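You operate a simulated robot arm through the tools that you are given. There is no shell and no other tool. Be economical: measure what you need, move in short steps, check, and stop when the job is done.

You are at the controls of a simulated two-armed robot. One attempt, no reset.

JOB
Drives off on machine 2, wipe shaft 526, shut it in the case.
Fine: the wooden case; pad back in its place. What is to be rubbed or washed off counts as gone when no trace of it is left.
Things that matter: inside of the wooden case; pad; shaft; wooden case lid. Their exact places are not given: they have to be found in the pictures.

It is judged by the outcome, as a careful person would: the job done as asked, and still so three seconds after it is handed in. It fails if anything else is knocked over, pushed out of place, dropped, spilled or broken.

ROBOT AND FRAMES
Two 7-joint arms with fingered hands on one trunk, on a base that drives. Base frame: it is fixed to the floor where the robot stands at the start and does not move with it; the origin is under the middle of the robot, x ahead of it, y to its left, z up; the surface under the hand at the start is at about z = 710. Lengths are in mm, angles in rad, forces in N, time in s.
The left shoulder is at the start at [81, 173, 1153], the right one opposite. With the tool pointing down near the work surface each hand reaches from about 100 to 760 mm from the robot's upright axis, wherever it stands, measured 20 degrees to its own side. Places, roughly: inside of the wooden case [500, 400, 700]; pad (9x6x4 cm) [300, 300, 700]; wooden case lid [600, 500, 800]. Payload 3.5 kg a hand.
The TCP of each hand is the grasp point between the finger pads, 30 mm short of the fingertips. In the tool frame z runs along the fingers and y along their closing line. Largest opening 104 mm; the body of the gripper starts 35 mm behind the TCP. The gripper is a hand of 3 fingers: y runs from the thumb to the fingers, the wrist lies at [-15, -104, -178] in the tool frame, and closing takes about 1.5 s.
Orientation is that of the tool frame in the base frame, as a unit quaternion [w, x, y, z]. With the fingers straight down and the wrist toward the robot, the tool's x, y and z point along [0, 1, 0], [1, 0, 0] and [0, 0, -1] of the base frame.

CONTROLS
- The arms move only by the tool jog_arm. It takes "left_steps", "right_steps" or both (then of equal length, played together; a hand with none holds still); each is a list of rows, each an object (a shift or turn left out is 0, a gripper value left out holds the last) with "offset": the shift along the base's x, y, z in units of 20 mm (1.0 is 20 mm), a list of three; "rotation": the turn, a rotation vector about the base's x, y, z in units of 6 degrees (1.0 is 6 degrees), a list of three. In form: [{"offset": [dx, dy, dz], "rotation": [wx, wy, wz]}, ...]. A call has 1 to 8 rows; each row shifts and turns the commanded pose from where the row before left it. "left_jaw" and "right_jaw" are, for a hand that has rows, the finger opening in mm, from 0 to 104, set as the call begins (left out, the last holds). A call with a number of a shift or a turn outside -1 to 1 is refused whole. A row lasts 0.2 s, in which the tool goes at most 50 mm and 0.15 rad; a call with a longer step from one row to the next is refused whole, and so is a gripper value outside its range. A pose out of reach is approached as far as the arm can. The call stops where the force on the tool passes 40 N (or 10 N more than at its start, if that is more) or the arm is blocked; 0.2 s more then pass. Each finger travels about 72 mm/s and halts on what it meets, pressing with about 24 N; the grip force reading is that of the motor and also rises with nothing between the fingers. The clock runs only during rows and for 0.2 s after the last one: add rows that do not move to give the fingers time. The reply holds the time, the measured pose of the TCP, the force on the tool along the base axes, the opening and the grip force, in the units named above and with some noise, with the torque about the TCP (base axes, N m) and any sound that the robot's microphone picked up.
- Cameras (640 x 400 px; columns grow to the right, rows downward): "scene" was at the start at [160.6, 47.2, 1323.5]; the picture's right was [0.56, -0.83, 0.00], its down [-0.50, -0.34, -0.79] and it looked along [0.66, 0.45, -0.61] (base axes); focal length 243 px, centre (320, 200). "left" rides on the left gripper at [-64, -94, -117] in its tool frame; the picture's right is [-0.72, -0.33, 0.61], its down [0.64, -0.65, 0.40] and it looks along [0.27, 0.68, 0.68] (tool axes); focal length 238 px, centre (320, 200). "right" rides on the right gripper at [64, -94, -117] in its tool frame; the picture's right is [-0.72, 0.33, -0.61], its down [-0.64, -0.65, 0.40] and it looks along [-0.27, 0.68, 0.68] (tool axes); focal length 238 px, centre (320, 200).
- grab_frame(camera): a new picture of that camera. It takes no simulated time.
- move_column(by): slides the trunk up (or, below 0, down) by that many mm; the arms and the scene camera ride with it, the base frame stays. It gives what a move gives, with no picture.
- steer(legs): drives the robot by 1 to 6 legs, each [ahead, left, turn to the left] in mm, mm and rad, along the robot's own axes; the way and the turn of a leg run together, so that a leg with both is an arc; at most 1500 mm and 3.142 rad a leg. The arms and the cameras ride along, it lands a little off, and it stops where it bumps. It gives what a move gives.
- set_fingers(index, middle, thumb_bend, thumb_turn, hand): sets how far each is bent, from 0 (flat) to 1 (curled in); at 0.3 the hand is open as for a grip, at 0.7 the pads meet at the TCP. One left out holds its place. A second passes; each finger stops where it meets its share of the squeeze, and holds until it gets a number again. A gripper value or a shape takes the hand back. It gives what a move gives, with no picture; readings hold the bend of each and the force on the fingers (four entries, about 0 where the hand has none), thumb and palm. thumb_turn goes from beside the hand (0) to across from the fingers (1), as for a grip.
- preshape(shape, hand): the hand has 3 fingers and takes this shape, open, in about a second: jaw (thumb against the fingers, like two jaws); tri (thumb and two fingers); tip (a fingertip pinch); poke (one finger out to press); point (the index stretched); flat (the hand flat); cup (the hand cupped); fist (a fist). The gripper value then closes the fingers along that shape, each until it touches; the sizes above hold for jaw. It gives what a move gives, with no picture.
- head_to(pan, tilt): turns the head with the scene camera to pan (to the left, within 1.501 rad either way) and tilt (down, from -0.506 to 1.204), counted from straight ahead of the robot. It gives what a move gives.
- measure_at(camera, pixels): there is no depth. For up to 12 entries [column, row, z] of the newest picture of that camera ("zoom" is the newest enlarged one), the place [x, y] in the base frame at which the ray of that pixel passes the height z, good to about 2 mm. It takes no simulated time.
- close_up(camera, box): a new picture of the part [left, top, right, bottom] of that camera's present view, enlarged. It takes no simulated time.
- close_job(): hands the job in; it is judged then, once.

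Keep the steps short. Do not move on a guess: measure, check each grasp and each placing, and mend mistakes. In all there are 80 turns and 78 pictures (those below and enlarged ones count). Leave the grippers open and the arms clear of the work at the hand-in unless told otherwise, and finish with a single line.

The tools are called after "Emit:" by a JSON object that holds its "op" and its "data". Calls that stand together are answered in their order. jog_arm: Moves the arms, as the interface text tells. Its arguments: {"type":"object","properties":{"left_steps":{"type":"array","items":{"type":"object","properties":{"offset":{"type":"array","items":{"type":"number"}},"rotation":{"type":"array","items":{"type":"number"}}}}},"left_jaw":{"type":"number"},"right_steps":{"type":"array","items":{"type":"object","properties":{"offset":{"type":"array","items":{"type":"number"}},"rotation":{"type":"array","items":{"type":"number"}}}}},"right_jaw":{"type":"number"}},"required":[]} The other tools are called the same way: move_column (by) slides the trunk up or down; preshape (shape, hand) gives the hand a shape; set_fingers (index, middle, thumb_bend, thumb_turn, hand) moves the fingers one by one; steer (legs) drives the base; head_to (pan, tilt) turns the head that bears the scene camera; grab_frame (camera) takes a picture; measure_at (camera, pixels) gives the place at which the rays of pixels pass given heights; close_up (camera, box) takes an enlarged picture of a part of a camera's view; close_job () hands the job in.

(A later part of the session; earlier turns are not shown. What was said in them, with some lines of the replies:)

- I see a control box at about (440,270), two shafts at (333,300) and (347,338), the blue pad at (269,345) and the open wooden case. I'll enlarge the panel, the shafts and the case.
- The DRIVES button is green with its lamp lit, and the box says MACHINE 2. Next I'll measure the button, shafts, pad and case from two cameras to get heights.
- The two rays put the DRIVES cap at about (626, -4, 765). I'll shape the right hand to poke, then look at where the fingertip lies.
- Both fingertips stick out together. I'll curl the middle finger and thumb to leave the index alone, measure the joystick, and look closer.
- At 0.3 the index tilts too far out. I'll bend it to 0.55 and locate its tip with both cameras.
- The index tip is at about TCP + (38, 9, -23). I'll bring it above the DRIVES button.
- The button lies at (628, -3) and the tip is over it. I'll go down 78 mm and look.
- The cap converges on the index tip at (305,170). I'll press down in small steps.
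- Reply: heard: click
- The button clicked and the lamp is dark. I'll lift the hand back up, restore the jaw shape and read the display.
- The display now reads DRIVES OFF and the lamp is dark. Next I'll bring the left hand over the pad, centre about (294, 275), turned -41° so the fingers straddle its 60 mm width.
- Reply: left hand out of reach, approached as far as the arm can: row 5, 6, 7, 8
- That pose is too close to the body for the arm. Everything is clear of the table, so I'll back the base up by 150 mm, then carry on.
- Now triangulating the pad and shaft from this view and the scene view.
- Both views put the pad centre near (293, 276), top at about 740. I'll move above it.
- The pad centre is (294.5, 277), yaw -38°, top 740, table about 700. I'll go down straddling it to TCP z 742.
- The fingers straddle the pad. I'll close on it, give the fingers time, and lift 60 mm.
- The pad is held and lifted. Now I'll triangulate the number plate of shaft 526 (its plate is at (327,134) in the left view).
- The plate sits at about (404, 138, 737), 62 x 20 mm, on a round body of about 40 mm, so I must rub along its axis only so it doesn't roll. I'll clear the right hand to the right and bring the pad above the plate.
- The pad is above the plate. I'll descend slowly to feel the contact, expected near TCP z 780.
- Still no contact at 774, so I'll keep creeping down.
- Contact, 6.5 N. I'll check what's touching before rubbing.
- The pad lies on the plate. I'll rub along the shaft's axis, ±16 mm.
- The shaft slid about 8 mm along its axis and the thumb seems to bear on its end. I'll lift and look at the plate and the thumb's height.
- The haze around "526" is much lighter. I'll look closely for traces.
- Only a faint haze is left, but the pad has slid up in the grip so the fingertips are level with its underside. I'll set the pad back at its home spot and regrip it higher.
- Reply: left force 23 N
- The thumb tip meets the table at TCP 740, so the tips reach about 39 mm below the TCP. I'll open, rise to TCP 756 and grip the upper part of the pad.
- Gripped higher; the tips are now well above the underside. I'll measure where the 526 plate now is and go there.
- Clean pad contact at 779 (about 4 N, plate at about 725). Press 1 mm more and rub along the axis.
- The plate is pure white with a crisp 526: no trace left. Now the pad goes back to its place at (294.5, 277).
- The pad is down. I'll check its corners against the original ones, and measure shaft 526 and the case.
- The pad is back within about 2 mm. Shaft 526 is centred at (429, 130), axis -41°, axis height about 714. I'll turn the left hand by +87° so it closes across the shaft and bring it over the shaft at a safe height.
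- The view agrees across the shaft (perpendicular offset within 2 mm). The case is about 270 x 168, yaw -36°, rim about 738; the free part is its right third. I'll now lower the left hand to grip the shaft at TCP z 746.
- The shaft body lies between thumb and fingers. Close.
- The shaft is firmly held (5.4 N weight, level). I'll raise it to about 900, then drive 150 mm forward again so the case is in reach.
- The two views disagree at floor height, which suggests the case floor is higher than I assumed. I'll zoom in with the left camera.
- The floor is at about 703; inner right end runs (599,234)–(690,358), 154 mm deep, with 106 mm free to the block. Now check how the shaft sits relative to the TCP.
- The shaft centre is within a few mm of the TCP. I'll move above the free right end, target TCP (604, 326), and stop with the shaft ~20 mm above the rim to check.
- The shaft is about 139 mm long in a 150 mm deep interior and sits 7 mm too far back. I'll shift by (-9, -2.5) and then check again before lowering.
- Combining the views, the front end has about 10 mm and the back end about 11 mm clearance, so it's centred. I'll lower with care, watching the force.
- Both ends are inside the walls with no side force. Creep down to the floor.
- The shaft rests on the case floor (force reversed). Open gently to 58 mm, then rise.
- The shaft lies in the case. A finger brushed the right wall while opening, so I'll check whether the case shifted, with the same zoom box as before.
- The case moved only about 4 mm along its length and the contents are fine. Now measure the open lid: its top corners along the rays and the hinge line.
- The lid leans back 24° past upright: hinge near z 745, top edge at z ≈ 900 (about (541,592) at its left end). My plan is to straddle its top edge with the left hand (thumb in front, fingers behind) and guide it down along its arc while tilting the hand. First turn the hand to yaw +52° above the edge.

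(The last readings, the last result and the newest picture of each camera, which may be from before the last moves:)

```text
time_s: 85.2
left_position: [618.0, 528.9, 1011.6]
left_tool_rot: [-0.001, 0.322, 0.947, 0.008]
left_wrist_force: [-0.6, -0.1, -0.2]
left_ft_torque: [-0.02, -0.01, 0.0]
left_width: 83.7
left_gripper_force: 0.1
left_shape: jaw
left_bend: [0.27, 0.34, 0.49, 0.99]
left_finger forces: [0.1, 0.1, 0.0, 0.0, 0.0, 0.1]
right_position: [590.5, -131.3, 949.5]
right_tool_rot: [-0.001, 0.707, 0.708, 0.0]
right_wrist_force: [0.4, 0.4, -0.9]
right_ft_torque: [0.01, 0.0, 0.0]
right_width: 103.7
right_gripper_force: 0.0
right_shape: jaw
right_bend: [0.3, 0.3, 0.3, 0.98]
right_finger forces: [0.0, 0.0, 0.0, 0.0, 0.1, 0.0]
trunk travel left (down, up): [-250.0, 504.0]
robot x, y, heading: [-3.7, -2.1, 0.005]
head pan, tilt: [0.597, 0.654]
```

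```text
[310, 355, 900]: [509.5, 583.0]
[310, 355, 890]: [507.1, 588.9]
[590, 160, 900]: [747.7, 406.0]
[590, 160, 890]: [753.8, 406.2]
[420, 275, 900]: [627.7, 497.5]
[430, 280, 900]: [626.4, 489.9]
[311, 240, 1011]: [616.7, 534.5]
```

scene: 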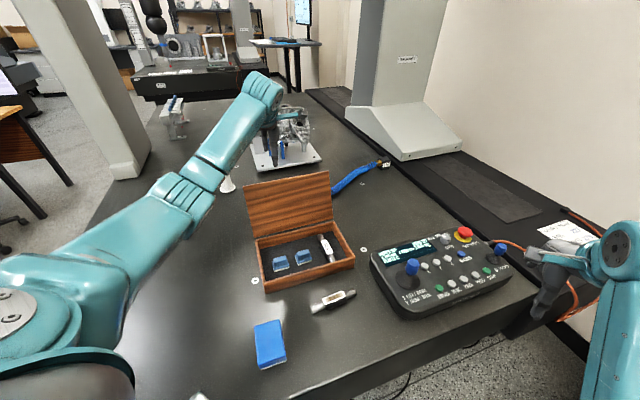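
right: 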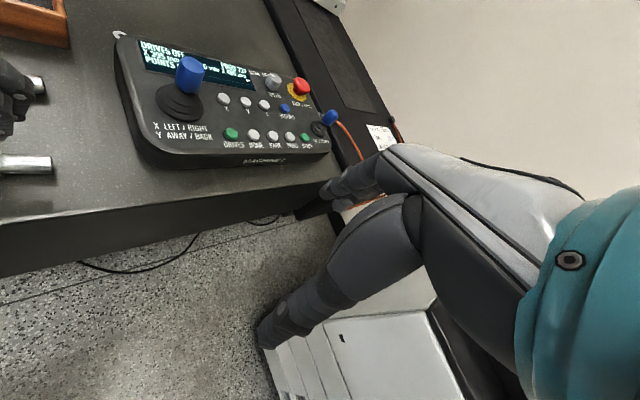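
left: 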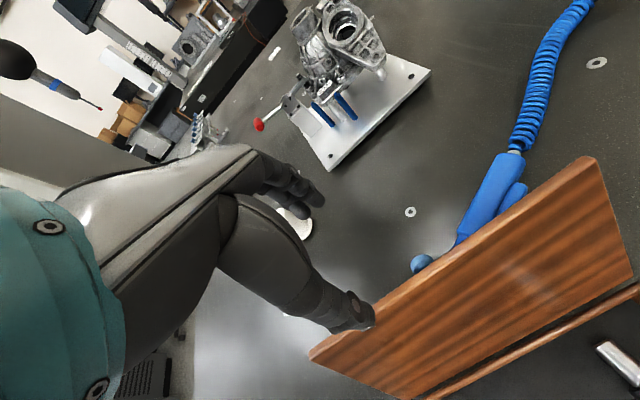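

Combining the views, the lid's top edge is at z ≈ 917, about 27 mm nearer to me than the TCP. I'll shift accordingly, open to 100 and lower to z 965 to check.

Emit:
{"op": "jog_arm", "data": {"left_steps": [{"offset": [-0.4, -0.5, 0]}, {"offset": [-0.43, -0.57, 0]}, {"offset": [0, 0, -0.8]}, {"offset": [0, 0, -0.8]}, {"offset": [0, 0, -0.7]}, {"offset": [0, 0, 0]}], "left_jaw": 100}}

Emit:
{"op": "grab_frame", "data": {"camera": "left"}}

```text
time_s: 86.6
left_position: [599.7, 507.5, 966.6]
left_tool_rot: [0.0, 0.322, 0.947, 0.008]
left_wrist_force: [0.8, 0.4, 0.0]
left_ft_torque: [0.0, 0.01, -0.02]
left_width: 100.1
left_gripper_force: 0.1
left_shape: jaw
left_bend: [0.31, 0.31, 0.31, 0.98]
left_finger forces: [0.0, 0.0, 0.0, 0.0, 0.1, 0.0]
right_position: [590.2, -131.1, 948.6]
right_tool_rot: [0.0, 0.707, 0.708, 0.0]
right_wrist_force: [-0.2, 0.7, -1.0]
right_ft_torque: [0.0, 0.0, -0.02]
right_width: 103.4
right_gripper_force: 0.0
right_shape: jaw
right_bend: [0.3, 0.3, 0.3, 0.98]
right_finger forces: [0.1, 0.1, 0.0, 0.0, 0.1, 0.0]
trunk travel left (down, up): [-250.0, 504.0]
robot x, y, heading: [-3.2, 3.7, 0.004]
head pan, tilt: [0.597, 0.654]
```

```text
8 pictures are left
```

left: 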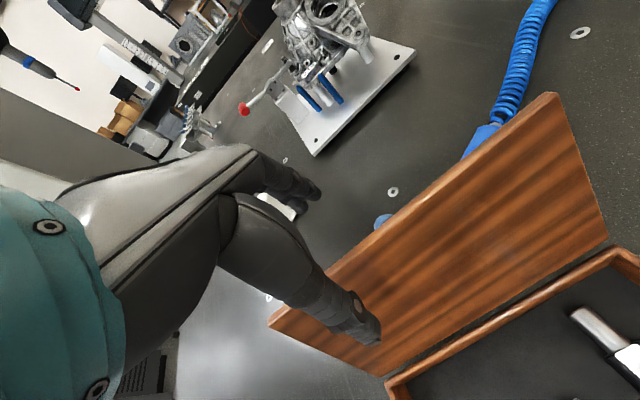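

Emit:
{"op": "measure_at", "data": {"camera": "left", "pixels": [[268, 322, 917], [553, 93, 917], [440, 184, 917], [385, 378, 750], [385, 378, 745]]}}

```text
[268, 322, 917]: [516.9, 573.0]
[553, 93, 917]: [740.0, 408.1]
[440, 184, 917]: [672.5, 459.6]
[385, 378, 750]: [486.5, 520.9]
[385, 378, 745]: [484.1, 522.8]
```

The edge is midway between thumb and fingers (v 769 vs TCP 768). Lower to straddle it, then close to a loose 40 mm.

Emit:
{"op": "jog_arm", "data": {"left_steps": [{"offset": [0, 0, -0.7]}, {"offset": [0, 0, -0.7]}, {"offset": [0, 0, -0.6]}, {"offset": [0, 0, 0]}]}}

Emit:
{"op": "jog_arm", "data": {"left_steps": [{"offset": [0, 0, 0]}, {"offset": [0, 0, 0]}, {"offset": [0, 0, 0]}, {"offset": [0, 0, 0]}, {"offset": [0, 0, 0]}], "left_jaw": 34}}

Emit:
{"op": "grab_frame", "data": {"camera": "left"}}

```text
time_s: 87.6
left_position: [601.0, 508.5, 926.9]
left_tool_rot: [0.0, 0.323, 0.946, 0.007]
left_wrist_force: [-0.6, -0.2, 0.6]
left_ft_torque: [-0.02, -0.02, 0.01]
left_width: 100.0
left_gripper_force: 0.1
left_shape: jaw
left_bend: [0.31, 0.31, 0.31, 0.98]
left_finger forces: [0.0, 0.0, 0.1, 0.0, 0.0, 0.0]
right_position: [590.7, -132.3, 949.7]
right_tool_rot: [-0.001, 0.707, 0.707, 0.0]
right_wrist_force: [0.3, 0.2, 0.2]
right_ft_torque: [0.0, 0.01, 0.0]
right_width: 103.1
right_gripper_force: 0.1
right_shape: jaw
right_bend: [0.3, 0.3, 0.3, 0.98]
right_finger forces: [0.0, 0.0, 0.0, 0.1, 0.0, 0.0]
trunk travel left (down, up): [-250.0, 504.0]
robot x, y, heading: [-0.2, 1.4, -0.001]
head pan, tilt: [0.597, 0.654]
```

```text
time_s: 88.8
left_position: [601.3, 508.4, 925.2]
left_tool_rot: [-0.001, 0.323, 0.946, 0.007]
left_wrist_force: [-0.2, 0.0, 0.0]
left_ft_torque: [-0.01, 0.01, 0.03]
left_width: 34.4
left_gripper_force: 0.1
left_shape: jaw
left_bend: [0.74, 0.52, 0.73, 1.0]
left_finger forces: [0.0, 0.0, 0.0, 0.0, 0.0, 0.1]
right_position: [590.5, -131.2, 948.5]
right_tool_rot: [0.0, 0.707, 0.707, 0.0]
right_wrist_force: [-0.1, -0.7, 0.4]
right_ft_torque: [0.01, 0.01, 0.04]
right_width: 103.5
right_gripper_force: 0.0
right_shape: jaw
right_bend: [0.3, 0.3, 0.3, 0.98]
right_finger forces: [0.0, 0.1, 0.0, 0.0, 0.0, 0.0]
trunk travel left (down, up): [-250.0, 504.0]
robot x, y, heading: [-1.7, 2.2, -0.001]
head pan, tilt: [0.597, 0.654]
```

```text
7 pictures are left
```

left: 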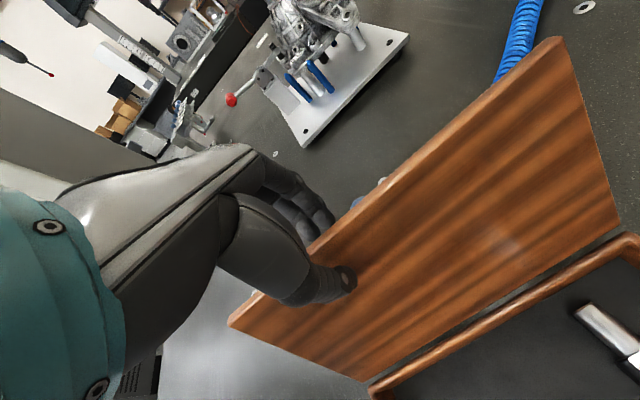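

The lid edge sits loosely between thumb and fingers. I'll now swing it forward along its arc to just past upright, tilting the hand along.

Emit:
{"op": "jog_arm", "data": {"left_steps": [{"offset": [-0.405, -0.54, 0.135]}, {"offset": [-0.42, -0.56, 0.105], "rotation": [0.2, -0.15, 0]}, {"offset": [-0.426, -0.568, 0.055], "rotation": [0.33, -0.25, 0]}, {"offset": [-0.417, -0.556, 0], "rotation": [0.33, -0.25, 0]}, {"offset": [-0.414, -0.552, -0.055], "rotation": [0.33, -0.25, 0]}, {"offset": [-0.414, -0.552, -0.11], "rotation": [0.4, -0.3, 0]}, {"offset": [-0.405, -0.54, -0.16], "rotation": [0.4, -0.3, 0]}, {"offset": [-0.396, -0.528, -0.215], "rotation": [0.4, -0.3, 0]}]}}

Emit:
{"op": "grab_frame", "data": {"camera": "left"}}

```text
time_s: 90.6
left_position: [534.3, 420.3, 921.4]
left_tool_rot: [0.049, 0.319, 0.934, 0.156]
left_wrist_force: [-0.2, -0.5, -0.6]
left_ft_torque: [0.03, -0.01, 0.0]
left_width: 34.0
left_gripper_force: 0.1
left_shape: jaw
left_bend: [0.74, 0.52, 0.73, 1.0]
left_finger forces: [0.0, 0.0, 0.1, 0.0, 0.5, 0.1]
right_position: [588.8, -131.2, 948.1]
right_tool_rot: [0.0, 0.708, 0.707, 0.0]
right_wrist_force: [0.0, 0.6, -0.7]
right_ft_torque: [-0.01, 0.03, -0.04]
right_width: 103.8
right_gripper_force: 0.1
right_shape: jaw
right_bend: [0.3, 0.3, 0.3, 0.98]
right_finger forces: [0.0, 0.0, 0.1, 0.0, 0.0, 0.0]
trunk travel left (down, up): [-250.0, 504.0]
robot x, y, heading: [-2.2, -0.3, 0.003]
head pan, tilt: [0.597, 0.654]
```

```text
6 pictures are left
```

left: 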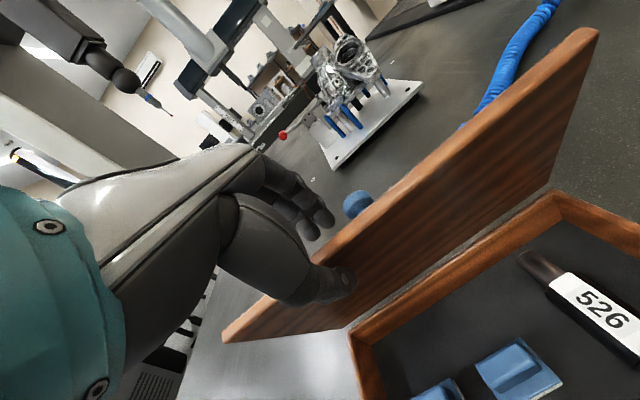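

The lid follows, resting lightly on the thumb. Continue down the arc to about 138°.

Emit:
{"op": "jog_arm", "data": {"left_steps": [{"offset": [-0.411, -0.548, -0.28], "rotation": [0.53, -0.4, 0]}, {"offset": [-0.4, -0.532, -0.335], "rotation": [0.53, -0.4, 0]}, {"offset": [-0.369, -0.492, -0.385], "rotation": [0.53, -0.4, 0]}, {"offset": [-0.36, -0.48, -0.435], "rotation": [0.53, -0.4, 0]}, {"offset": [-0.336, -0.448, -0.49], "rotation": [0.53, -0.4, 0]}, {"offset": [-0.303, -0.404, -0.525], "rotation": [0.53, -0.4, 0]}]}}

Emit:
{"op": "grab_frame", "data": {"camera": "left"}}

```text
time_s: 92.0
left_position: [490.7, 362.0, 872.7]
left_tool_rot: [0.112, 0.3, 0.881, 0.348]
left_wrist_force: [-0.3, 0.3, -1.1]
left_ft_torque: [0.02, 0.0, -0.01]
left_width: 34.3
left_gripper_force: 0.1
left_shape: jaw
left_bend: [0.74, 0.52, 0.73, 1.0]
left_finger forces: [0.0, 0.0, 0.0, 0.1, 0.7, 0.1]
right_position: [589.6, -131.6, 949.1]
right_tool_rot: [0.0, 0.707, 0.707, 0.0]
right_wrist_force: [-0.5, 0.2, -0.5]
right_ft_torque: [0.0, 0.04, -0.01]
right_width: 103.6
right_gripper_force: 0.0
right_shape: jaw
right_bend: [0.3, 0.3, 0.3, 0.98]
right_finger forces: [0.0, 0.1, 0.0, 0.0, 0.0, 0.0]
trunk travel left (down, up): [-250.0, 504.0]
robot x, y, heading: [1.6, 3.2, 0.003]
head pan, tilt: [0.597, 0.654]
```

```text
5 pictures are left
```

left: 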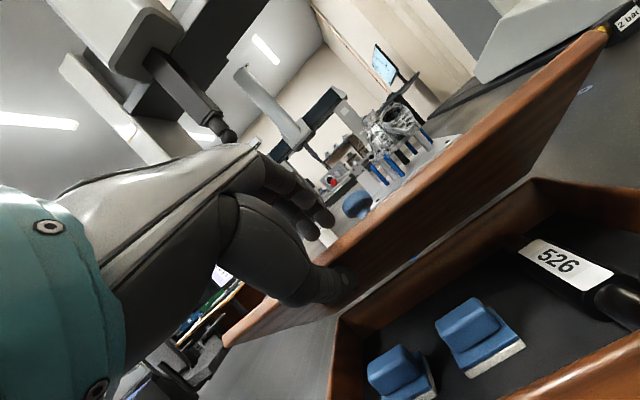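

Continue lowering to about 160°, with the hand tilt nearly held.

Emit:
{"op": "jog_arm", "data": {"left_steps": [{"offset": [-0.3, -0.4, -0.6], "rotation": [0.2, -0.15, 0]}, {"offset": [-0.27, -0.36, -0.65], "rotation": [0.2, -0.15, 0]}, {"offset": [-0.234, -0.312, -0.7], "rotation": [0.2, -0.15, 0]}, {"offset": [-0.195, -0.26, -0.71], "rotation": [0.2, -0.15, 0]}, {"offset": [-0.06, -0.08, -0.3]}, {"offset": [0, 0, 0]}]}}

Emit:
{"op": "grab_frame", "data": {"camera": "left"}}

```text
time_s: 93.4
left_position: [467.9, 334.9, 811.9]
left_tool_rot: [0.126, 0.294, 0.862, 0.393]
left_wrist_force: [0.0, -0.6, -0.4]
left_ft_torque: [0.01, -0.02, -0.01]
left_width: 34.3
left_gripper_force: 0.1
left_shape: jaw
left_bend: [0.74, 0.52, 0.73, 1.0]
left_finger forces: [0.0, 0.0, 0.0, 0.0, 0.7, 0.0]
right_position: [590.2, -132.5, 948.6]
right_tool_rot: [0.0, 0.707, 0.707, 0.0]
right_wrist_force: [-0.2, -0.1, -0.3]
right_ft_torque: [-0.01, -0.04, -0.04]
right_width: 103.5
right_gripper_force: 0.1
right_shape: jaw
right_bend: [0.3, 0.3, 0.3, 0.98]
right_finger forces: [0.1, 0.1, 0.0, 0.0, 0.0, 0.1]
trunk travel left (down, up): [-250.0, 504.0]
robot x, y, heading: [0.9, 2.3, 0.001]
head pan, tilt: [0.597, 0.654]
```

```text
4 pictures are left
```

left: 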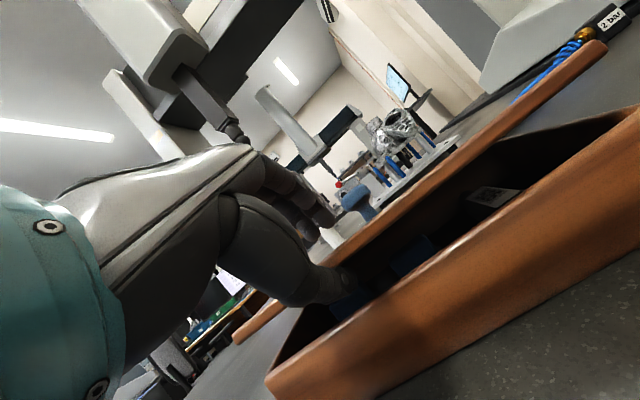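

The lid is about 20° from shut, resting on the thumb. I'll creep lower until the thumb nears the rim.

Emit:
{"op": "jog_arm", "data": {"left_steps": [{"offset": [-0.05, -0.07, -0.4]}, {"offset": [-0.03, -0.04, -0.3]}, {"offset": [0, 0, 0]}]}}

Emit:
{"op": "jog_arm", "data": {"left_steps": [{"offset": [-0.03, -0.04, -0.2]}, {"offset": [0, 0, 0]}]}}

Emit:
{"op": "close_up", "data": {"camera": "left", "box": [220, 150, 540, 400]}}

```text
time_s: 94.2
left_position: [466.5, 332.2, 798.3]
left_tool_rot: [0.126, 0.293, 0.862, 0.393]
left_wrist_force: [-1.2, -0.4, 1.7]
left_ft_torque: [-0.01, 0.06, -0.02]
left_width: 33.8
left_gripper_force: 0.0
left_shape: jaw
left_bend: [0.74, 0.52, 0.74, 1.0]
left_finger forces: [0.0, 0.1, 0.1, 0.0, 3.5, 0.1]
right_position: [590.6, -132.0, 949.9]
right_tool_rot: [0.0, 0.707, 0.707, 0.0]
right_wrist_force: [0.0, 0.3, 0.6]
right_ft_torque: [0.0, -0.01, -0.01]
right_width: 103.9
right_gripper_force: 0.0
right_shape: jaw
right_bend: [0.3, 0.3, 0.3, 0.98]
right_finger forces: [0.1, 0.0, 0.1, 0.1, 0.0, 0.0]
trunk travel left (down, up): [-250.0, 504.0]
robot x, y, heading: [-4.0, -0.5, 0.003]
head pan, tilt: [0.597, 0.654]
```

```text
time_s: 94.8
left_position: [467.1, 330.8, 794.3]
left_tool_rot: [0.126, 0.293, 0.863, 0.393]
left_wrist_force: [-1.5, -0.9, 6.9]
left_ft_torque: [-0.02, 0.01, 0.0]
left_width: 32.6
left_gripper_force: 0.1
left_shape: jaw
left_bend: [0.74, 0.52, 0.76, 1.0]
left_finger forces: [0.0, 0.0, 0.0, 0.1, 7.7, 0.0]
right_position: [590.7, -131.8, 947.3]
right_tool_rot: [0.001, 0.707, 0.707, 0.0]
right_wrist_force: [0.3, 0.2, -0.8]
right_ft_torque: [0.01, 0.0, 0.02]
right_width: 103.8
right_gripper_force: 0.1
right_shape: jaw
right_bend: [0.3, 0.3, 0.3, 0.98]
right_finger forces: [0.0, 0.0, 0.0, 0.0, 0.0, 0.1]
trunk travel left (down, up): [-250.0, 504.0]
robot x, y, heading: [0.5, 1.7, 0.001]
head pan, tilt: [0.597, 0.654]
```

```text
1.60 times, centred on (380, 275) of left
```

zoom: 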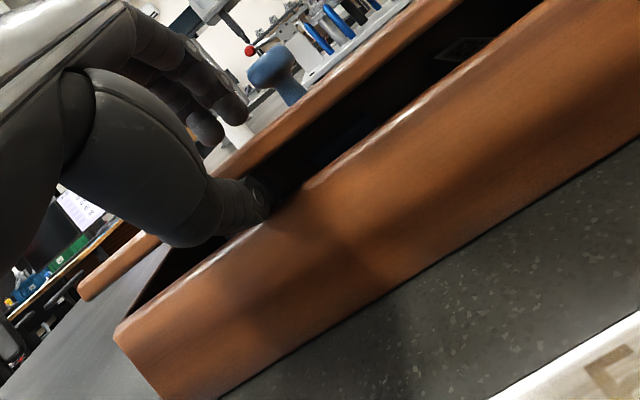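

The thumb has just reached the rim. I'll lift 4 mm off it and draw the hand back toward the robot, so the lid settles the last bit.

Emit:
{"op": "jog_arm", "data": {"left_steps": [{"offset": [0, 0, 0.2]}, {"offset": [-0.2, -0.27, 0]}, {"offset": [-0.2, -0.27, 0]}, {"offset": [-0.2, -0.27, 0]}, {"offset": [-0.3, -0.4, 0]}, {"offset": [-0.36, -0.48, 0]}, {"offset": [-0.36, -0.48, 0.3]}, {"offset": [-0.36, -0.48, 0.5]}]}}

Emit:
{"op": "jog_arm", "data": {"left_steps": [{"offset": [-0.3, -0.4, 1]}, {"offset": [-0.3, -0.4, 1]}, {"offset": [0, 0, 1]}, {"offset": [0, 0, 1]}, {"offset": [0, 0, 1]}, {"offset": [0, 0, 1]}, {"offset": [0, 0, 1]}], "left_jaw": 100}}

Emit:
{"op": "grab_frame", "data": {"camera": "scene"}}

```text
time_s: 96.6
left_position: [435.0, 294.5, 825.3]
left_tool_rot: [0.127, 0.298, 0.846, 0.423]
left_wrist_force: [0.5, -0.2, -0.6]
left_ft_torque: [-0.01, 0.01, -0.06]
left_width: 34.0
left_gripper_force: 0.0
left_shape: jaw
left_bend: [0.74, 0.52, 0.73, 1.0]
left_finger forces: [0.1, 0.0, 0.0, 0.1, 0.0, 0.0]
right_position: [589.5, -131.8, 948.7]
right_tool_rot: [0.0, 0.707, 0.707, 0.0]
right_wrist_force: [-0.1, -0.3, 1.0]
right_ft_torque: [0.0, 0.01, 0.0]
right_width: 103.6
right_gripper_force: 0.0
right_shape: jaw
right_bend: [0.3, 0.3, 0.3, 0.98]
right_finger forces: [0.0, 0.0, 0.0, 0.0, 0.0, 0.0]
trunk travel left (down, up): [-250.0, 504.0]
robot x, y, heading: [-1.5, 0.6, 0.001]
head pan, tilt: [0.597, 0.654]
```

```text
time_s: 97.5
left_position: [419.8, 286.8, 889.9]
left_tool_rot: [0.118, 0.315, 0.826, 0.452]
left_wrist_force: [-0.1, 0.0, -0.2]
left_ft_torque: [0.03, -0.01, 0.03]
left_width: 99.8
left_gripper_force: 0.1
left_shape: jaw
left_bend: [0.31, 0.31, 0.31, 0.98]
left_finger forces: [0.0, 0.0, 0.0, 0.1, 0.0, 0.0]
right_position: [590.8, -131.8, 948.3]
right_tool_rot: [0.0, 0.707, 0.707, 0.0]
right_wrist_force: [0.1, 0.2, -0.3]
right_ft_torque: [0.0, 0.02, -0.02]
right_width: 103.6
right_gripper_force: 0.1
right_shape: jaw
right_bend: [0.3, 0.3, 0.3, 0.98]
right_finger forces: [0.0, 0.1, 0.1, 0.0, 0.1, 0.1]
trunk travel left (down, up): [-250.0, 504.0]
robot x, y, heading: [-1.3, -0.6, -0.0]
head pan, tilt: [0.597, 0.654]
stopped in row 4 (left hand): the arm was blocked; the commanded pose is now the measured one
```

```text
2 pictures are left
```

scene: 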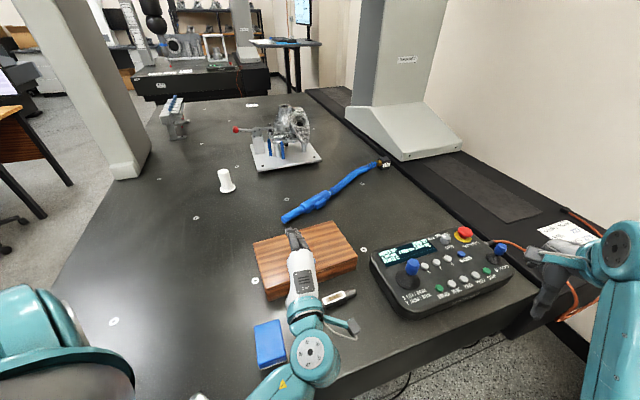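

The lid is shut and the pad is untouched at (270,343). The arm hit a limit close to the body, so I'll untilt the hand while moving up and slightly forward.

Emit:
{"op": "jog_arm", "data": {"left_steps": [{"offset": [0.3, 0.4, 0.4], "rotation": [-0.8, 0.6, 0]}, {"offset": [0.3, 0.4, 0.5], "rotation": [-0.8, 0.6, 0]}, {"offset": [0.3, 0.4, 0.5], "rotation": [-0.8, 0.6, 0]}, {"offset": [0.2, 0.4, 0.6], "rotation": [-0.8, 0.6, 0]}, {"offset": [0, 0.4, 0.8], "rotation": [-0.8, 0.6, 0]}, {"offset": [0, 0.4, 0.8], "rotation": [-0.8, 0.6, 0]}, {"offset": [0, 0.4, 1], "rotation": [-0.8, 0.6, 0]}, {"offset": [0, 0.4, 1], "rotation": [-0.8, 0.6, 0]}]}}

Emit:
{"op": "jog_arm", "data": {"left_steps": [{"offset": [-0.3, 0.8, 1], "rotation": [0, 0, -0.6]}, {"offset": [-0.3, 0.8, 1], "rotation": [0, 0, -0.6]}, {"offset": [-0.3, 0.8, 1], "rotation": [0, 0, -0.6]}, {"offset": [-0.3, 0.8, 0.5], "rotation": [0, 0, -0.6]}, {"offset": [-0.3, 0.8, 0], "rotation": [0, 0, -0.6]}, {"offset": [-0.3, 0.8, 0], "rotation": [0, 0, -0.6]}]}}

Emit:
{"op": "grab_frame", "data": {"camera": "scene"}}

```text
time_s: 98.2
left_position: [435.6, 334.5, 922.1]
left_tool_rot: [0.056, 0.36, 0.841, 0.401]
left_wrist_force: [0.0, -0.6, 0.0]
left_ft_torque: [0.01, -0.01, 0.0]
left_width: 99.7
left_gripper_force: 0.1
left_shape: jaw
left_bend: [0.31, 0.31, 0.31, 0.98]
left_finger forces: [0.1, 0.1, 0.1, 0.0, 0.0, 0.1]
right_position: [591.6, -131.6, 948.6]
right_tool_rot: [0.0, 0.707, 0.707, 0.0]
right_wrist_force: [0.3, -0.2, -0.6]
right_ft_torque: [0.02, 0.01, 0.01]
right_width: 103.4
right_gripper_force: 0.1
right_shape: jaw
right_bend: [0.3, 0.3, 0.3, 0.98]
right_finger forces: [0.0, 0.0, 0.1, 0.0, 0.1, 0.0]
trunk travel left (down, up): [-250.0, 504.0]
robot x, y, heading: [-0.9, 1.4, 0.002]
head pan, tilt: [0.597, 0.654]
stopped in row 3 (left hand): the arm was blocked; the commanded pose is now the measured one
```

```text
time_s: 99.6
left_position: [425.9, 434.9, 973.7]
left_tool_rot: [0.131, 0.512, 0.758, 0.383]
left_wrist_force: [0.8, 0.9, 0.1]
left_ft_torque: [0.01, -0.01, -0.02]
left_width: 100.1
left_gripper_force: 0.0
left_shape: jaw
left_bend: [0.31, 0.31, 0.31, 0.98]
left_finger forces: [0.0, 0.0, 0.0, 0.0, 0.0, 0.1]
left hand out of reach, approached as far as the arm can: row 3, 4
right_position: [590.2, -131.4, 949.4]
right_tool_rot: [0.002, 0.707, 0.707, -0.001]
right_wrist_force: [0.1, 0.1, 0.0]
right_ft_torque: [-0.02, 0.01, 0.02]
right_width: 103.5
right_gripper_force: 0.0
right_shape: jaw
right_bend: [0.3, 0.3, 0.3, 0.98]
right_finger forces: [0.0, 0.0, 0.0, 0.0, 0.0, 0.1]
trunk travel left (down, up): [-250.0, 504.0]
robot x, y, heading: [-0.6, 3.2, 0.001]
head pan, tilt: [0.597, 0.654]
```

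```text
1 pictures are left
5 turns are left
```

scene: 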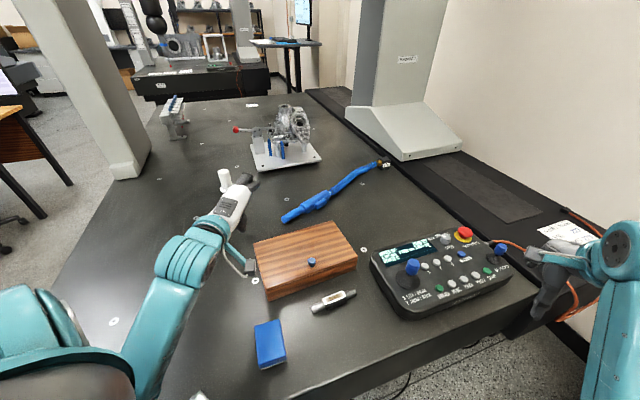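

The lid is shut, the left hand is open and clear. One last enlarged look at the case, pad and panel.

Emit:
{"op": "close_up", "data": {"camera": "scene", "box": [230, 200, 486, 376]}}

```text
2.27 times, centred on (358, 288) of scene
4 turns are left
```

zoom: 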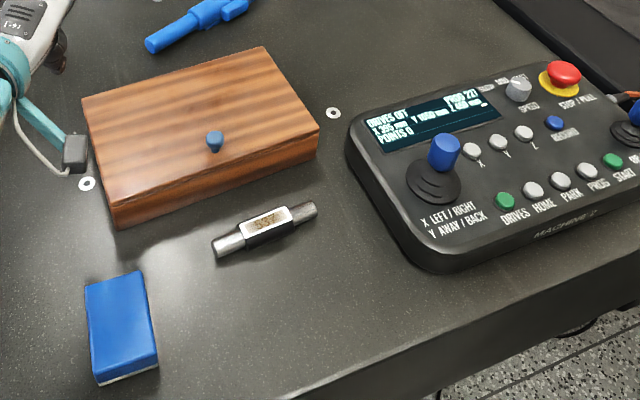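

The display reads DRIVES OFF, the lid is fully shut, the pad is in its place and shaft 537 is untouched. I'll hand in the job.

Emit:
{"op": "close_job", "data": {}}

```text
The job is handed in.
```

Job handed in: machine 2 drives are off, shaft 526 is wiped clean and shut in the wooden case, and the pad is back within about 2 mm; the case slid about 4 mm when a finger brushed its wall.
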